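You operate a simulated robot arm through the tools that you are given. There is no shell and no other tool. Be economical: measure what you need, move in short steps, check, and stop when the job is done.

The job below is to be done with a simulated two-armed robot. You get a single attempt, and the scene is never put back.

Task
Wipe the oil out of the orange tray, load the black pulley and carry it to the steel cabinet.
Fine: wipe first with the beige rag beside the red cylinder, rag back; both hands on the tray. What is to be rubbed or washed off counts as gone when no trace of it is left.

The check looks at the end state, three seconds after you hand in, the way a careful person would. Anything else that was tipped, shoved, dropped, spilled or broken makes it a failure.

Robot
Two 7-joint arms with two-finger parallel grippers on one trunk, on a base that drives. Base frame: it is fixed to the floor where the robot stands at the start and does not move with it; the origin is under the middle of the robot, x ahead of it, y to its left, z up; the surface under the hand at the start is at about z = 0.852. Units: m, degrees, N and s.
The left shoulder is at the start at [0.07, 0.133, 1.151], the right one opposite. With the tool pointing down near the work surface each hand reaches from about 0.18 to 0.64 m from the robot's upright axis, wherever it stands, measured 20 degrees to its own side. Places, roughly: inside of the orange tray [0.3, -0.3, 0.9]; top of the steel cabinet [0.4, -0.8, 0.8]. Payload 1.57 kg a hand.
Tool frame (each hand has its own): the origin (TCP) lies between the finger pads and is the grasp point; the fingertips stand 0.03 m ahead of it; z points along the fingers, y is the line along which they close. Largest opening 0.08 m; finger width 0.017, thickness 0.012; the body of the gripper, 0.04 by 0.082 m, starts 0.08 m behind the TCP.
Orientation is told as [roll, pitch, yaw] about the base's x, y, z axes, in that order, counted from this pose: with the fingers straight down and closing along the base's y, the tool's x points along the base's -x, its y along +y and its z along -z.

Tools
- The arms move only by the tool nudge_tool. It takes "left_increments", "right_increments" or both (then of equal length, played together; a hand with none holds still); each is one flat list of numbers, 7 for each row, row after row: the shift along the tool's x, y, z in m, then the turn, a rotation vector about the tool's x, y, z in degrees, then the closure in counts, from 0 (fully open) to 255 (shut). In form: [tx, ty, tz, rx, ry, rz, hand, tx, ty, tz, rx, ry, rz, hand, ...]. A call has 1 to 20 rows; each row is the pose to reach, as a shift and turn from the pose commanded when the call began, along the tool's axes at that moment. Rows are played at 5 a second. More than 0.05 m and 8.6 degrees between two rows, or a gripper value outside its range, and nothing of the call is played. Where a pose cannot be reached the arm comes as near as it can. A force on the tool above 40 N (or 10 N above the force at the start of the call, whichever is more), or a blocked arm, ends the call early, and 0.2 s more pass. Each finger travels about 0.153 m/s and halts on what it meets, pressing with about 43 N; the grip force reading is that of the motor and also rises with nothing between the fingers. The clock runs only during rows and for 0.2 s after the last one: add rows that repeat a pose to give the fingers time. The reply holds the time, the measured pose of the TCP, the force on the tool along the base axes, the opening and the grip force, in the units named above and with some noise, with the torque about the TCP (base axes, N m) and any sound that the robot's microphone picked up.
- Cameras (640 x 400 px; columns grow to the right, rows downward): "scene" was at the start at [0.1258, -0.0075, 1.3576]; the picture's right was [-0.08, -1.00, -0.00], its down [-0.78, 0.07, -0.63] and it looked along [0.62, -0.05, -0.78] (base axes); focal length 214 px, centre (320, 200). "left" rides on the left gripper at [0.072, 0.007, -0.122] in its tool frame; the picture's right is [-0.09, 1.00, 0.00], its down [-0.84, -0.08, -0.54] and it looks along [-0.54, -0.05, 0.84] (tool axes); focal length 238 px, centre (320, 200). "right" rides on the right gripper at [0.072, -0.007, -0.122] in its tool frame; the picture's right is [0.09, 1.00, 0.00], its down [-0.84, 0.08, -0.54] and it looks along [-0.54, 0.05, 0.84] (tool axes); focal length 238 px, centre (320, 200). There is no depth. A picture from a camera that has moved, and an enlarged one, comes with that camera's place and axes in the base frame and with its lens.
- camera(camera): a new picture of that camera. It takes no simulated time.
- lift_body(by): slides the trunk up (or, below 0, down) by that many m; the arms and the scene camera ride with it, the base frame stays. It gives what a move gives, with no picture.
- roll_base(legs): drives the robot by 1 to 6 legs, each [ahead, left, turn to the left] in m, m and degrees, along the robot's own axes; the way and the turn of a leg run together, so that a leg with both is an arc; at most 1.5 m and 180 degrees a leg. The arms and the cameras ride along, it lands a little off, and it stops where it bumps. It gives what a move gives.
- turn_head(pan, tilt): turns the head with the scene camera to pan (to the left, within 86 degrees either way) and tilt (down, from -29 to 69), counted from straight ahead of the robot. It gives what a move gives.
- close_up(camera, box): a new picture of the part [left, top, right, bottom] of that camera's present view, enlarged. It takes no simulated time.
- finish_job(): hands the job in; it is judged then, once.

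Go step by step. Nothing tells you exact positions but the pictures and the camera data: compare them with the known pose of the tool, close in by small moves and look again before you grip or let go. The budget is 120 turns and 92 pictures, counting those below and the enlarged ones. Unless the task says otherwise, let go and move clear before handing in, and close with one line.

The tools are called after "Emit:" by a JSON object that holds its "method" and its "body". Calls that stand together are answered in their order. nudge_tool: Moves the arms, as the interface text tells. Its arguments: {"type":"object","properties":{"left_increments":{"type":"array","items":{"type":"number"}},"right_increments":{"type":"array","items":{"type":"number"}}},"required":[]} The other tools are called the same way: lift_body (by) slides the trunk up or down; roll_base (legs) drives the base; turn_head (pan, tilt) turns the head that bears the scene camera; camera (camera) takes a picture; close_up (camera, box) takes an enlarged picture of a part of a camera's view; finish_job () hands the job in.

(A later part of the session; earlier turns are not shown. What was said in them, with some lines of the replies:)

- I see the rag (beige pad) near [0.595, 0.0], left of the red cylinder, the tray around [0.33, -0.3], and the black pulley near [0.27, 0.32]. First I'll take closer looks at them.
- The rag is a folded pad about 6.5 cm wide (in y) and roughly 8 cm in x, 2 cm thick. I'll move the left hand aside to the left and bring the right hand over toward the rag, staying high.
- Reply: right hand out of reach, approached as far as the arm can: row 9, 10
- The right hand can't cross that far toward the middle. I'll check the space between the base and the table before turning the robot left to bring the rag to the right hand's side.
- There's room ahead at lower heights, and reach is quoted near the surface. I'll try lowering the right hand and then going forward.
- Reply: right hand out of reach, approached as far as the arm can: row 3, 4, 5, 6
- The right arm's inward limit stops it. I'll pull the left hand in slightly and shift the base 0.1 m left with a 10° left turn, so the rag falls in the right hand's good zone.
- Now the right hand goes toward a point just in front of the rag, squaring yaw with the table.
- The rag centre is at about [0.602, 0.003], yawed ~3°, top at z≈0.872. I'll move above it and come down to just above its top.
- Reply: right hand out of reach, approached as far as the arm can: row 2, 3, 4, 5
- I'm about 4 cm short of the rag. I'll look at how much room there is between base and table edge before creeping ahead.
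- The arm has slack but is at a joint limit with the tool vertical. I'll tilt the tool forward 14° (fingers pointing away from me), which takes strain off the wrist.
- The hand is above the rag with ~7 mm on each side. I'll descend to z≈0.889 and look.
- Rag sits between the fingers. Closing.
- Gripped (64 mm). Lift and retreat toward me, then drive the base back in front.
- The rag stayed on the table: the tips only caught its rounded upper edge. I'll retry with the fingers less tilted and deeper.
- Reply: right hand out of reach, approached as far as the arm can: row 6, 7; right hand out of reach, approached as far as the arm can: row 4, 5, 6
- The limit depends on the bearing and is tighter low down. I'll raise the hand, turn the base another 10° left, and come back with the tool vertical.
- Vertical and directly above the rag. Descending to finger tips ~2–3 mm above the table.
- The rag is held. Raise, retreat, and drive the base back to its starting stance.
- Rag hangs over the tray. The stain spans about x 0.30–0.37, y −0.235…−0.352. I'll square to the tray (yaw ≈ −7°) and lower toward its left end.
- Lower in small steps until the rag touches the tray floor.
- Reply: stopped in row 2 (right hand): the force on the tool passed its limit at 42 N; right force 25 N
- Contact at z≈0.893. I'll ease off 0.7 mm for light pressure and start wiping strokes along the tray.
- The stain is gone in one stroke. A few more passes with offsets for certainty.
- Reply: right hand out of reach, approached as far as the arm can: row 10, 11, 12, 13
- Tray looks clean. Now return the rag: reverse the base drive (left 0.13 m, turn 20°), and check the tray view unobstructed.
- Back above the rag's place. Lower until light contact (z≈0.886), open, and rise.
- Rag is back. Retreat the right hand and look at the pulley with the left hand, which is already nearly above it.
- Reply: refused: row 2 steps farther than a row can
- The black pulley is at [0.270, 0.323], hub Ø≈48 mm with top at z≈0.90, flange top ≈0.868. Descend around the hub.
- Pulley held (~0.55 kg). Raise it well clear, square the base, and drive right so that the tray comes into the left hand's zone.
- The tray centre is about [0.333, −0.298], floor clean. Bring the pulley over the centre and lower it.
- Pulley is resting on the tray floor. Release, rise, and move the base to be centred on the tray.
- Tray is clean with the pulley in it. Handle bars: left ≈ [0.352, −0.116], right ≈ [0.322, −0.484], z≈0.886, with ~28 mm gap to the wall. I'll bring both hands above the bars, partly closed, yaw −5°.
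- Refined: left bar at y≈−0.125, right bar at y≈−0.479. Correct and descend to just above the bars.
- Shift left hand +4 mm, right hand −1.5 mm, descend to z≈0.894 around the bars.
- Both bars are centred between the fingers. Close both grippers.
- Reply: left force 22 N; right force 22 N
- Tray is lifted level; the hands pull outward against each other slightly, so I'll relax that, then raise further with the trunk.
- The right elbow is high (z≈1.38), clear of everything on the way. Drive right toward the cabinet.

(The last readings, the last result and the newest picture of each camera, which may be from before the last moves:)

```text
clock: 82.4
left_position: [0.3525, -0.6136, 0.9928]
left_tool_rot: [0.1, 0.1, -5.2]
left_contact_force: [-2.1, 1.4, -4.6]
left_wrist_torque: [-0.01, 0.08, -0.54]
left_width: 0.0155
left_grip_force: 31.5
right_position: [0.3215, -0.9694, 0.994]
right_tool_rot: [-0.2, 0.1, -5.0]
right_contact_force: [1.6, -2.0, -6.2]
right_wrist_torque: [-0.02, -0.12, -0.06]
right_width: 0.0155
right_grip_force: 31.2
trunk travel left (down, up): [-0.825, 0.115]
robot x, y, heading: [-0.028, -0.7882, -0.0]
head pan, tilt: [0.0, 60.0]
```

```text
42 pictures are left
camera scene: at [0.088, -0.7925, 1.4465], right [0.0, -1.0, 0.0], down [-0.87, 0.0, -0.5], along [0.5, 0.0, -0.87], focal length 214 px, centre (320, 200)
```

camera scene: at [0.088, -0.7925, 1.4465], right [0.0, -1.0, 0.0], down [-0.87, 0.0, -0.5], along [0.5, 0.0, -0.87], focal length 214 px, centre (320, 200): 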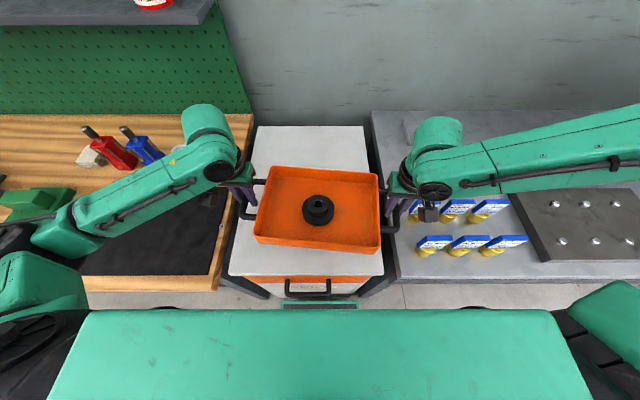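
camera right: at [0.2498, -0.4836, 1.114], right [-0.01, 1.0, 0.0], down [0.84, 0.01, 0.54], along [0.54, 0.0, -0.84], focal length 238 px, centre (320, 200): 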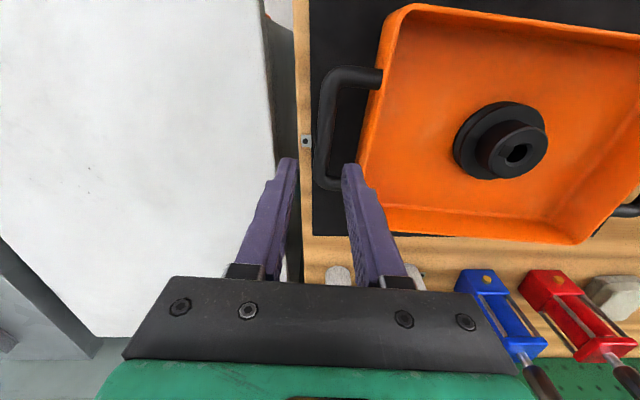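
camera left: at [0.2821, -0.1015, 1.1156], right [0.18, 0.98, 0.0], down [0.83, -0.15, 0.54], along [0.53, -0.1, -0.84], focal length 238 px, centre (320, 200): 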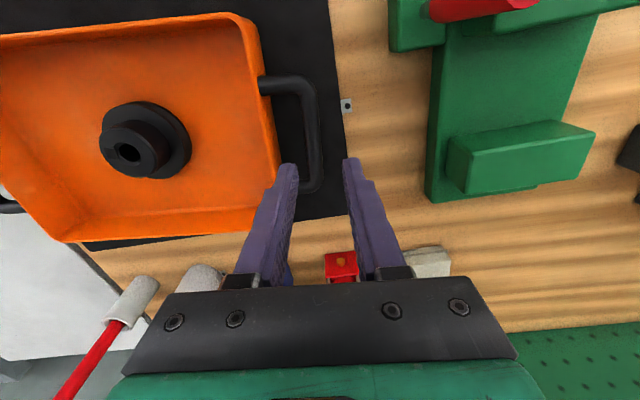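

The cabinet top spans y −0.525…−0.98, x 0.22…0.82. I'll centre on it: base 0.035 m left, then both arms 0.06 m forward.

Emit:
{"method": "roll_base", "body": {"legs": [[0, 0.035, 0]]}}

Emit:
{"method": "nudge_tool", "body": {"left_increments": [-0.01, 0, 0, 0, 0, 0, 255, -0.02, 0, 0, 0, 0, 0, 255, -0.03, 0, 0, 0, 0, 0, 255, -0.04, 0, 0, 0, 0, 0, 255, -0.05, 0, 0, 0, 0, 0, 255, -0.06, 0, 0, 0, 0, 0, 255], "right_increments": [-0.01, 0, 0, 0, 0, 0, 255, -0.02, 0, 0, 0, 0, 0, 255, -0.03, 0, 0, 0, 0, 0, 255, -0.04, 0, 0, 0, 0, 0, 255, -0.05, 0, 0, 0, 0, 0, 255, -0.06, 0, 0, 0, 0, 0, 255]}}

Emit:
{"method": "lift_body", "body": {"by": -0.1}}

Emit:
{"method": "camera", "body": {"camera": "scene"}}

```text
clock: 83.3
left_position: [0.3539, -0.5838, 0.9951]
left_tool_rot: [0.4, 0.3, -5.0]
left_contact_force: [-0.8, 0.3, -5.8]
left_wrist_torque: [0.1, 0.28, -0.53]
left_width: 0.016
left_grip_force: 30.7
right_position: [0.3227, -0.9412, 0.9927]
right_tool_rot: [0.3, 0.2, -5.0]
right_contact_force: [0.9, -3.7, -6.0]
right_wrist_torque: [0.03, -0.31, 0.02]
right_width: 0.0158
right_grip_force: 31.4
trunk travel left (down, up): [-0.825, 0.115]
robot x, y, heading: [-0.0321, -0.7628, 0.2]
head pan, tilt: [0.0, 60.0]
```

```text
clock: 84.7
left_position: [0.4128, -0.5842, 0.9922]
left_tool_rot: [0.0, 0.2, -5.2]
left_contact_force: [-2.8, -4.3, -5.8]
left_wrist_torque: [0.04, 0.32, -0.56]
left_width: 0.0158
left_grip_force: 31.6
right_position: [0.3819, -0.9401, 0.9929]
right_tool_rot: [-0.1, 0.1, -5.0]
right_contact_force: [2.6, 4.9, -5.9]
right_wrist_torque: [-0.06, -0.33, -0.13]
right_width: 0.0156
right_grip_force: 31.1
trunk travel left (down, up): [-0.825, 0.115]
robot x, y, heading: [-0.0295, -0.7549, -0.1]
head pan, tilt: [0.0, 60.0]
```

```text
clock: 86.0
left_position: [0.412, -0.5834, 0.8929]
left_tool_rot: [0.1, 0.1, -5.2]
left_contact_force: [-2.0, -5.1, -5.7]
left_wrist_torque: [0.03, 0.12, -0.55]
left_width: 0.0157
left_grip_force: 30.9
right_position: [0.3819, -0.941, 0.8952]
right_tool_rot: [-0.1, 0.1, -5.0]
right_contact_force: [1.9, 6.5, -5.8]
right_wrist_torque: [0.01, -0.13, -0.04]
right_width: 0.0157
right_grip_force: 30.8
trunk travel left (down, up): [-0.725, 0.215]
robot x, y, heading: [-0.031, -0.7537, -0.2]
head pan, tilt: [0.0, 60.0]
```

```text
41 pictures are left
camera scene: at [0.0879, -0.7575, 1.3465], right [0.0, -1.0, 0.0], down [-0.87, 0.0, -0.5], along [0.5, 0.0, -0.87], focal length 214 px, centre (320, 200)
```

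scene: 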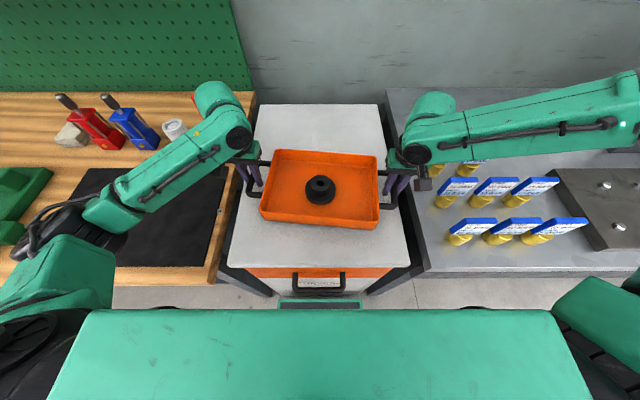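

Tray is above the cabinet, centred. Lower with the trunk in small steps, watching forces.

Emit:
{"method": "lift_body", "body": {"by": -0.035}}

Emit:
{"method": "lift_body", "body": {"by": -0.008}}

Emit:
{"method": "lift_body", "body": {"by": -0.004}}

```text
clock: 86.7
left_position: [0.4084, -0.5829, 0.8711]
left_tool_rot: [0.1, -1.1, -5.2]
left_contact_force: [-7.6, 3.9, 13.0]
left_wrist_torque: [-0.3, 0.48, -0.59]
left_width: 0.0159
left_grip_force: 31.3
right_position: [0.3791, -0.941, 0.8704]
right_tool_rot: [-0.2, -0.9, -4.8]
right_contact_force: [-9.4, -4.0, 17.0]
right_wrist_torque: [0.26, 0.39, 0.02]
right_width: 0.0157
right_grip_force: 31.5
trunk travel left (down, up): [-0.693, 0.247]
robot x, y, heading: [-0.0341, -0.7581, -0.2]
head pan, tilt: [0.0, 60.0]
stopped: the force on the tool passed its limit at 90 N (the readings are from after the stop); the commanded pose is now the measured one
```

```text
clock: 87.1
left_position: [0.4104, -0.5833, 0.8702]
left_tool_rot: [0.0, -1.5, -5.1]
left_contact_force: [-7.3, 3.4, 15.8]
left_wrist_torque: [-0.19, 0.25, -0.68]
left_width: 0.0156
left_grip_force: 31.3
right_position: [0.3817, -0.9412, 0.8707]
right_tool_rot: [-0.2, -1.4, -5.0]
right_contact_force: [-7.5, -4.8, 19.9]
right_wrist_torque: [0.26, 0.52, 0.08]
right_width: 0.0155
right_grip_force: 31.1
trunk travel left (down, up): [-0.691, 0.249]
robot x, y, heading: [-0.034, -0.7572, -0.5]
head pan, tilt: [0.0, 60.0]
stopped: the force on the tool passed its limit at 46 N (the readings are from after the stop); the commanded pose is now the measured one
```

```text
clock: 87.5
left_position: [0.4121, -0.5829, 0.8702]
left_tool_rot: [0.1, -1.9, -5.1]
left_contact_force: [-7.0, 4.2, 12.2]
left_wrist_torque: [-0.18, 0.16, -0.66]
left_width: 0.0156
left_grip_force: 30.7
right_position: [0.3833, -0.94, 0.8705]
right_tool_rot: [-0.1, -1.8, -4.7]
right_contact_force: [-7.6, -3.1, 20.9]
right_wrist_torque: [0.25, 0.59, 0.09]
right_width: 0.0154
right_grip_force: 31.0
trunk travel left (down, up): [-0.689, 0.251]
robot x, y, heading: [-0.0316, -0.7575, -0.2]
head pan, tilt: [0.0, 60.0]
stopped: the force on the tool passed its limit at 43 N (the readings are from after the stop); the commanded pose is now the measured one
```

Contact came at z≈0.870. Look closely to confirm the tray is flat on the cabinet and nothing else was touched.

Emit:
{"method": "close_up", "body": {"camera": "scene", "box": [200, 90, 460, 300]}}

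Emit:
{"method": "camera", "body": {"camera": "left"}}

Emit:
{"method": "camera", "body": {"camera": "right"}}

```text
1.90 times, centred on (330, 195) of scene
camera zoom: at [0.0778, -0.7575, 1.311], right [0.0, -1.0, 0.0], down [-0.86, 0.0, -0.51], along [0.51, 0.0, -0.86], focal length 408 px, centre (301, 210)
```

zoom: 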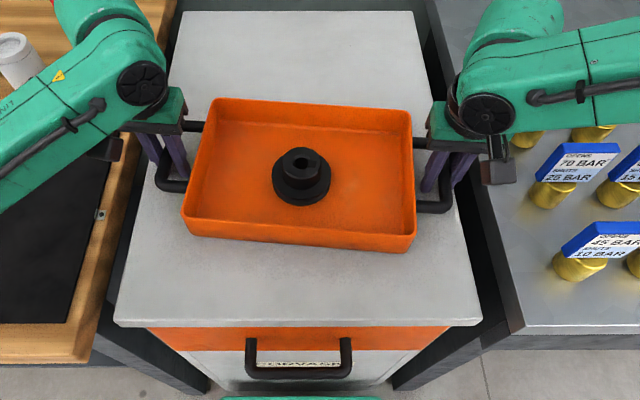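

```text
39 pictures are left
camera left: at [0.3363, -0.5702, 0.9895], right [0.18, 0.98, 0.01], down [0.81, -0.15, 0.57], along [0.56, -0.1, -0.82], focal length 238 px, centre (320, 200)
```

left: 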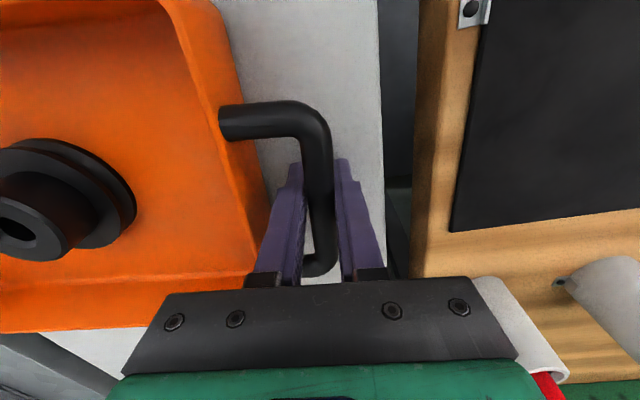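

```text
38 pictures are left
camera right: at [0.3067, -0.9395, 0.9909], right [-0.01, 1.0, -0.01], down [0.82, 0.01, 0.57], along [0.57, 0.0, -0.82], focal length 238 px, centre (320, 200)
```

right: 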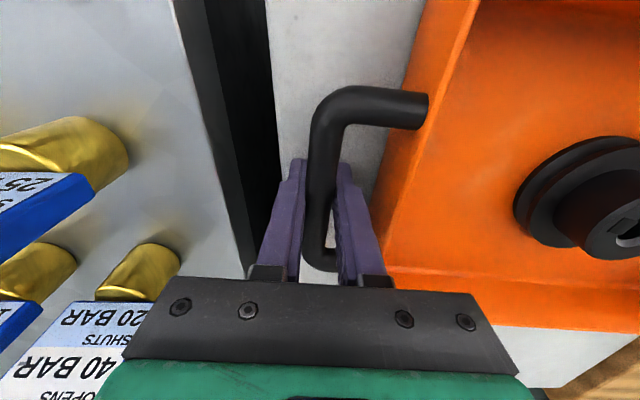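

The tray sits on the cabinet. I'll relieve the residual pressure and tilt before opening.

Emit:
{"method": "nudge_tool", "body": {"left_increments": [0, 0, -0.0005, 0, 0.5, 0, 255, 0, 0, -0.001, 0, 1, 0, 255, 0, 0, -0.001, 0, 1, 0, 255], "right_increments": [0, 0, -0.0005, 0, 0.5, 0, 255, 0, 0, -0.001, 0, 1, 0, 255, 0, 0, -0.001, 0, 1, 0, 255]}}

```text
clock: 88.3
left_position: [0.4123, -0.5833, 0.8694]
left_tool_rot: [0.2, -0.8, -5.1]
left_contact_force: [-7.1, 3.7, 13.6]
left_wrist_torque: [-0.36, -0.65, -0.51]
left_width: 0.0157
left_grip_force: 30.4
right_position: [0.3842, -0.9402, 0.8712]
right_tool_rot: [-0.1, -0.8, -4.9]
right_contact_force: [-4.1, -3.2, 10.4]
right_wrist_torque: [0.18, -0.84, -0.03]
right_width: 0.0155
right_grip_force: 31.3
trunk travel left (down, up): [-0.689, 0.251]
robot x, y, heading: [-0.0318, -0.7525, -0.5]
head pan, tilt: [0.0, 60.0]
```

Emit:
{"method": "nudge_tool", "body": {"left_increments": [0.0005, 0, -0.001, 0, 0, 0, 255, 0.0005, 0, -0.0015, 0, 0, 0, 255], "right_increments": [0.0005, 0, -0.001, 0, 0, 0, 255, 0.0005, 0, -0.001, 0, 0, 0, 255]}}

```text
clock: 88.9
left_position: [0.412, -0.5827, 0.8694]
left_tool_rot: [0.2, -0.5, -5.2]
left_contact_force: [-2.0, 1.9, -0.5]
left_wrist_torque: [-0.14, -0.87, -0.52]
left_width: 0.0156
left_grip_force: 31.2
right_position: [0.3841, -0.9405, 0.87]
right_tool_rot: [-0.3, -0.5, -4.9]
right_contact_force: [-8.3, -3.3, 13.5]
right_wrist_torque: [0.12, -0.48, 0.09]
right_width: 0.0155
right_grip_force: 30.8
trunk travel left (down, up): [-0.689, 0.251]
robot x, y, heading: [-0.0302, -0.7572, -0.5]
head pan, tilt: [0.0, 60.0]
```

Forces are small. Open both grippers partly (30 mm) and check.

Emit:
{"method": "nudge_tool", "body": {"left_increments": [0, 0, 0, 0, 0, 0, 200, 0, 0, 0, 0, 0, 0, 165, 0, 0, 0, 0, 0, 0, 159, 0, 0, 0, 0, 0, 0, 159], "right_increments": [0, 0, 0, 0, 0, 0, 200, 0, 0, 0, 0, 0, 0, 165, 0, 0, 0, 0, 0, 0, 159, 0, 0, 0, 0, 0, 0, 159]}}

Emit:
{"method": "close_up", "body": {"camera": "left", "box": [220, 80, 420, 280]}}

Emit:
{"method": "close_up", "body": {"camera": "right", "box": [220, 80, 420, 280]}}

```text
clock: 89.9
left_position: [0.4147, -0.5835, 0.8703]
left_tool_rot: [0.1, -0.7, -5.1]
left_contact_force: [-0.7, 0.2, -0.5]
left_wrist_torque: [-0.01, 0.03, 0.02]
left_width: 0.03
left_grip_force: 0.1
right_position: [0.3831, -0.9387, 0.8693]
right_tool_rot: [0.1, -0.6, -4.7]
right_contact_force: [-10.4, 3.9, 17.0]
right_wrist_torque: [-0.15, 0.45, -0.23]
right_width: 0.0268
right_grip_force: 0.1
trunk travel left (down, up): [-0.689, 0.251]
robot x, y, heading: [-0.03, -0.7597, -0.4]
head pan, tilt: [0.0, 60.0]
```

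```text
2.00 times, centred on (320, 180) of left
camera zoom: at [0.3405, -0.5706, 0.9915], right [0.18, 0.98, 0.0], down [0.82, -0.15, 0.55], along [0.54, -0.1, -0.83], focal length 477 px, centre (320, 240)
```

zoom: 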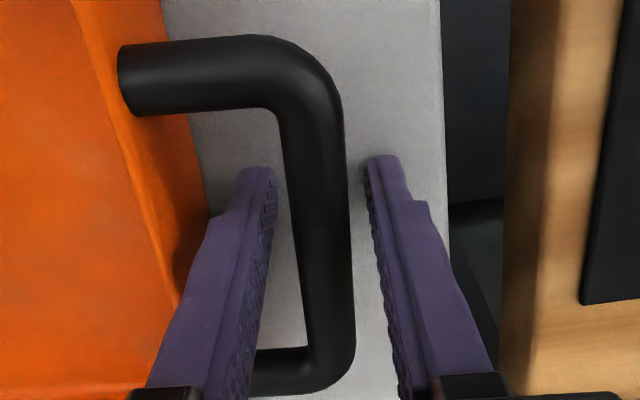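

```text
2.00 times, centred on (320, 180) of right
camera zoom: at [0.311, -0.9386, 0.9924], right [-0.01, 1.0, 0.0], down [0.83, 0.01, 0.55], along [0.55, 0.01, -0.83], focal length 477 px, centre (320, 240)
```

zoom: 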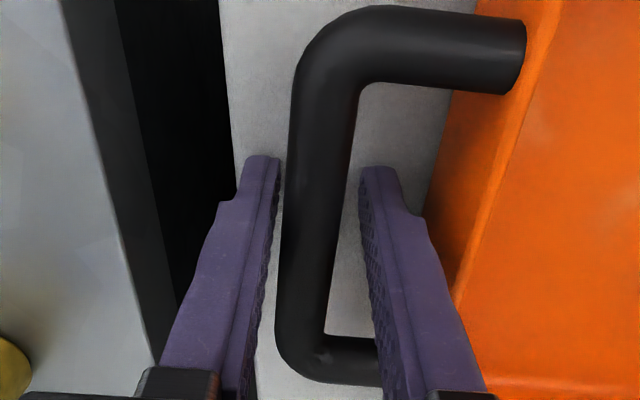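

Both handles are free; the right fingertips merely press the cabinet top. Raise both hands straight up.

Emit:
{"method": "nudge_tool", "body": {"left_increments": [0, 0, -0.003, 0, 0, 0, 159, 0, 0, -0.01, 0, 0, 0, 159, 0, 0, -0.03, 0, 0, 0, 159, 0, 0, -0.06, 0, 0, 0, 159, 0, 0, -0.1, 0, 0, 0, 159, 0, 0, -0.14, 0, 0, 0, 159], "right_increments": [0, 0, -0.003, 0, 0, 0, 159, 0, 0, -0.01, 0, 0, 0, 159, 0, 0, -0.03, 0, 0, 0, 159, 0, 0, -0.06, 0, 0, 0, 159, 0, 0, -0.1, 0, 0, 0, 159, 0, 0, -0.14, 0, 0, 0, 159]}}

Emit:
{"method": "camera", "body": {"camera": "scene"}}

```text
clock: 91.3
left_position: [0.4133, -0.5845, 1.0098]
left_tool_rot: [0.1, -0.5, -5.1]
left_contact_force: [0.6, -0.9, -1.1]
left_wrist_torque: [0.0, -0.03, -0.01]
left_width: 0.0298
left_grip_force: 0.0
right_position: [0.384, -0.9402, 1.0088]
right_tool_rot: [-0.2, -0.4, -4.9]
right_contact_force: [-0.1, -0.1, 0.2]
right_wrist_torque: [0.01, 0.01, -0.01]
right_width: 0.0302
right_grip_force: 0.0
trunk travel left (down, up): [-0.689, 0.251]
robot x, y, heading: [-0.0319, -0.7569, -0.2]
head pan, tilt: [0.0, 60.0]
```

```text
35 pictures are left
camera scene: at [0.0848, -0.7581, 1.3104], right [0.0, -1.0, 0.0], down [-0.87, 0.0, -0.5], along [0.5, 0.0, -0.87], focal length 214 px, centre (320, 200)
```

scene: 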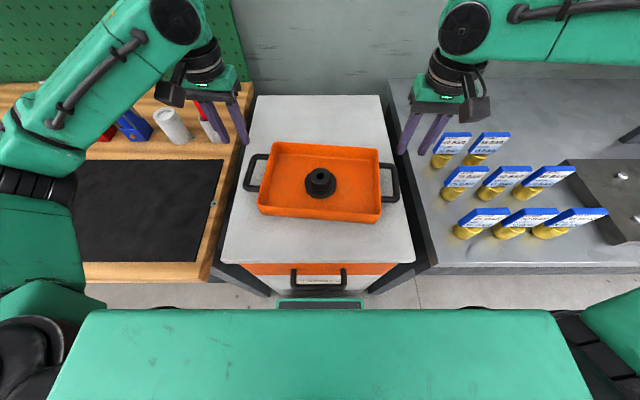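

The tray rests on the cabinet, pulley inside, hands clear. Final check of the tray floor and of the workbench.

Emit:
{"method": "close_up", "body": {"camera": "scene", "box": [230, 130, 410, 235]}}

Emit:
{"method": "turn_head", "body": {"pan": 55, "tilt": 35}}

Emit:
{"method": "camera", "body": {"camera": "scene"}}

```text
3.56 times, centred on (320, 182) of scene
camera zoom: at [0.0848, -0.7581, 1.3104], right [0.0, -1.0, 0.0], down [-0.87, 0.0, -0.5], along [0.5, 0.0, -0.87], focal length 763 px, centre (320, 262)
```

zoom: 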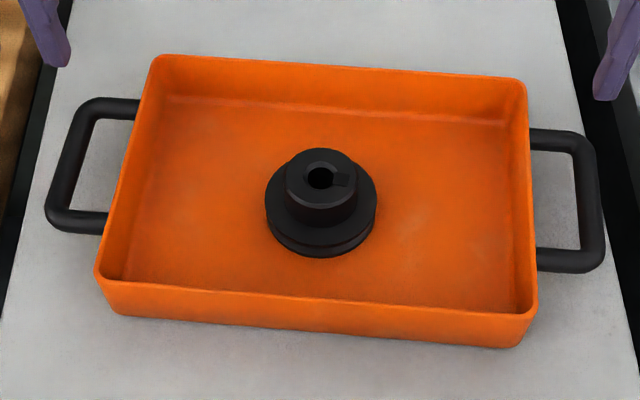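

```text
clock: 92.5
left_position: [0.4155, -0.584, 1.0079]
left_tool_rot: [0.1, -0.4, -5.1]
left_contact_force: [-0.1, 0.0, 0.0]
left_wrist_torque: [0.02, 0.02, -0.01]
left_width: 0.0303
left_grip_force: 0.1
right_position: [0.3856, -0.9405, 1.008]
right_tool_rot: [0.0, -0.3, -5.0]
right_contact_force: [0.2, 0.5, 0.1]
right_wrist_torque: [0.01, 0.02, -0.02]
right_width: 0.0301
right_grip_force: 0.1
trunk travel left (down, up): [-0.689, 0.251]
robot x, y, heading: [-0.0325, -0.7585, -0.4]
head pan, tilt: [55.0, 35.0]
```

```text
33 pictures are left
camera scene: at [0.0704, -0.6857, 1.3446], right [0.82, -0.58, 0.0], down [-0.33, -0.47, -0.82], along [0.47, 0.67, -0.57], focal length 214 px, centre (320, 200)
```

scene: 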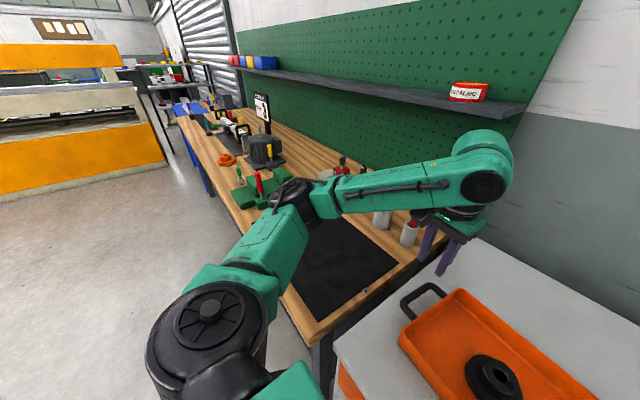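

All is in place: the tray floor is spotless, the pulley is in the tray on the cabinet, the rag is back by the red cylinder, and the hands are clear.

Emit:
{"method": "finish_job", "body": {}}

```text
The job is handed in.
```

The oil is wiped out of the orange tray, the rag is back beside the red cylinder, and the tray is on the steel cabinet with the black pulley in it, carried with both hands.
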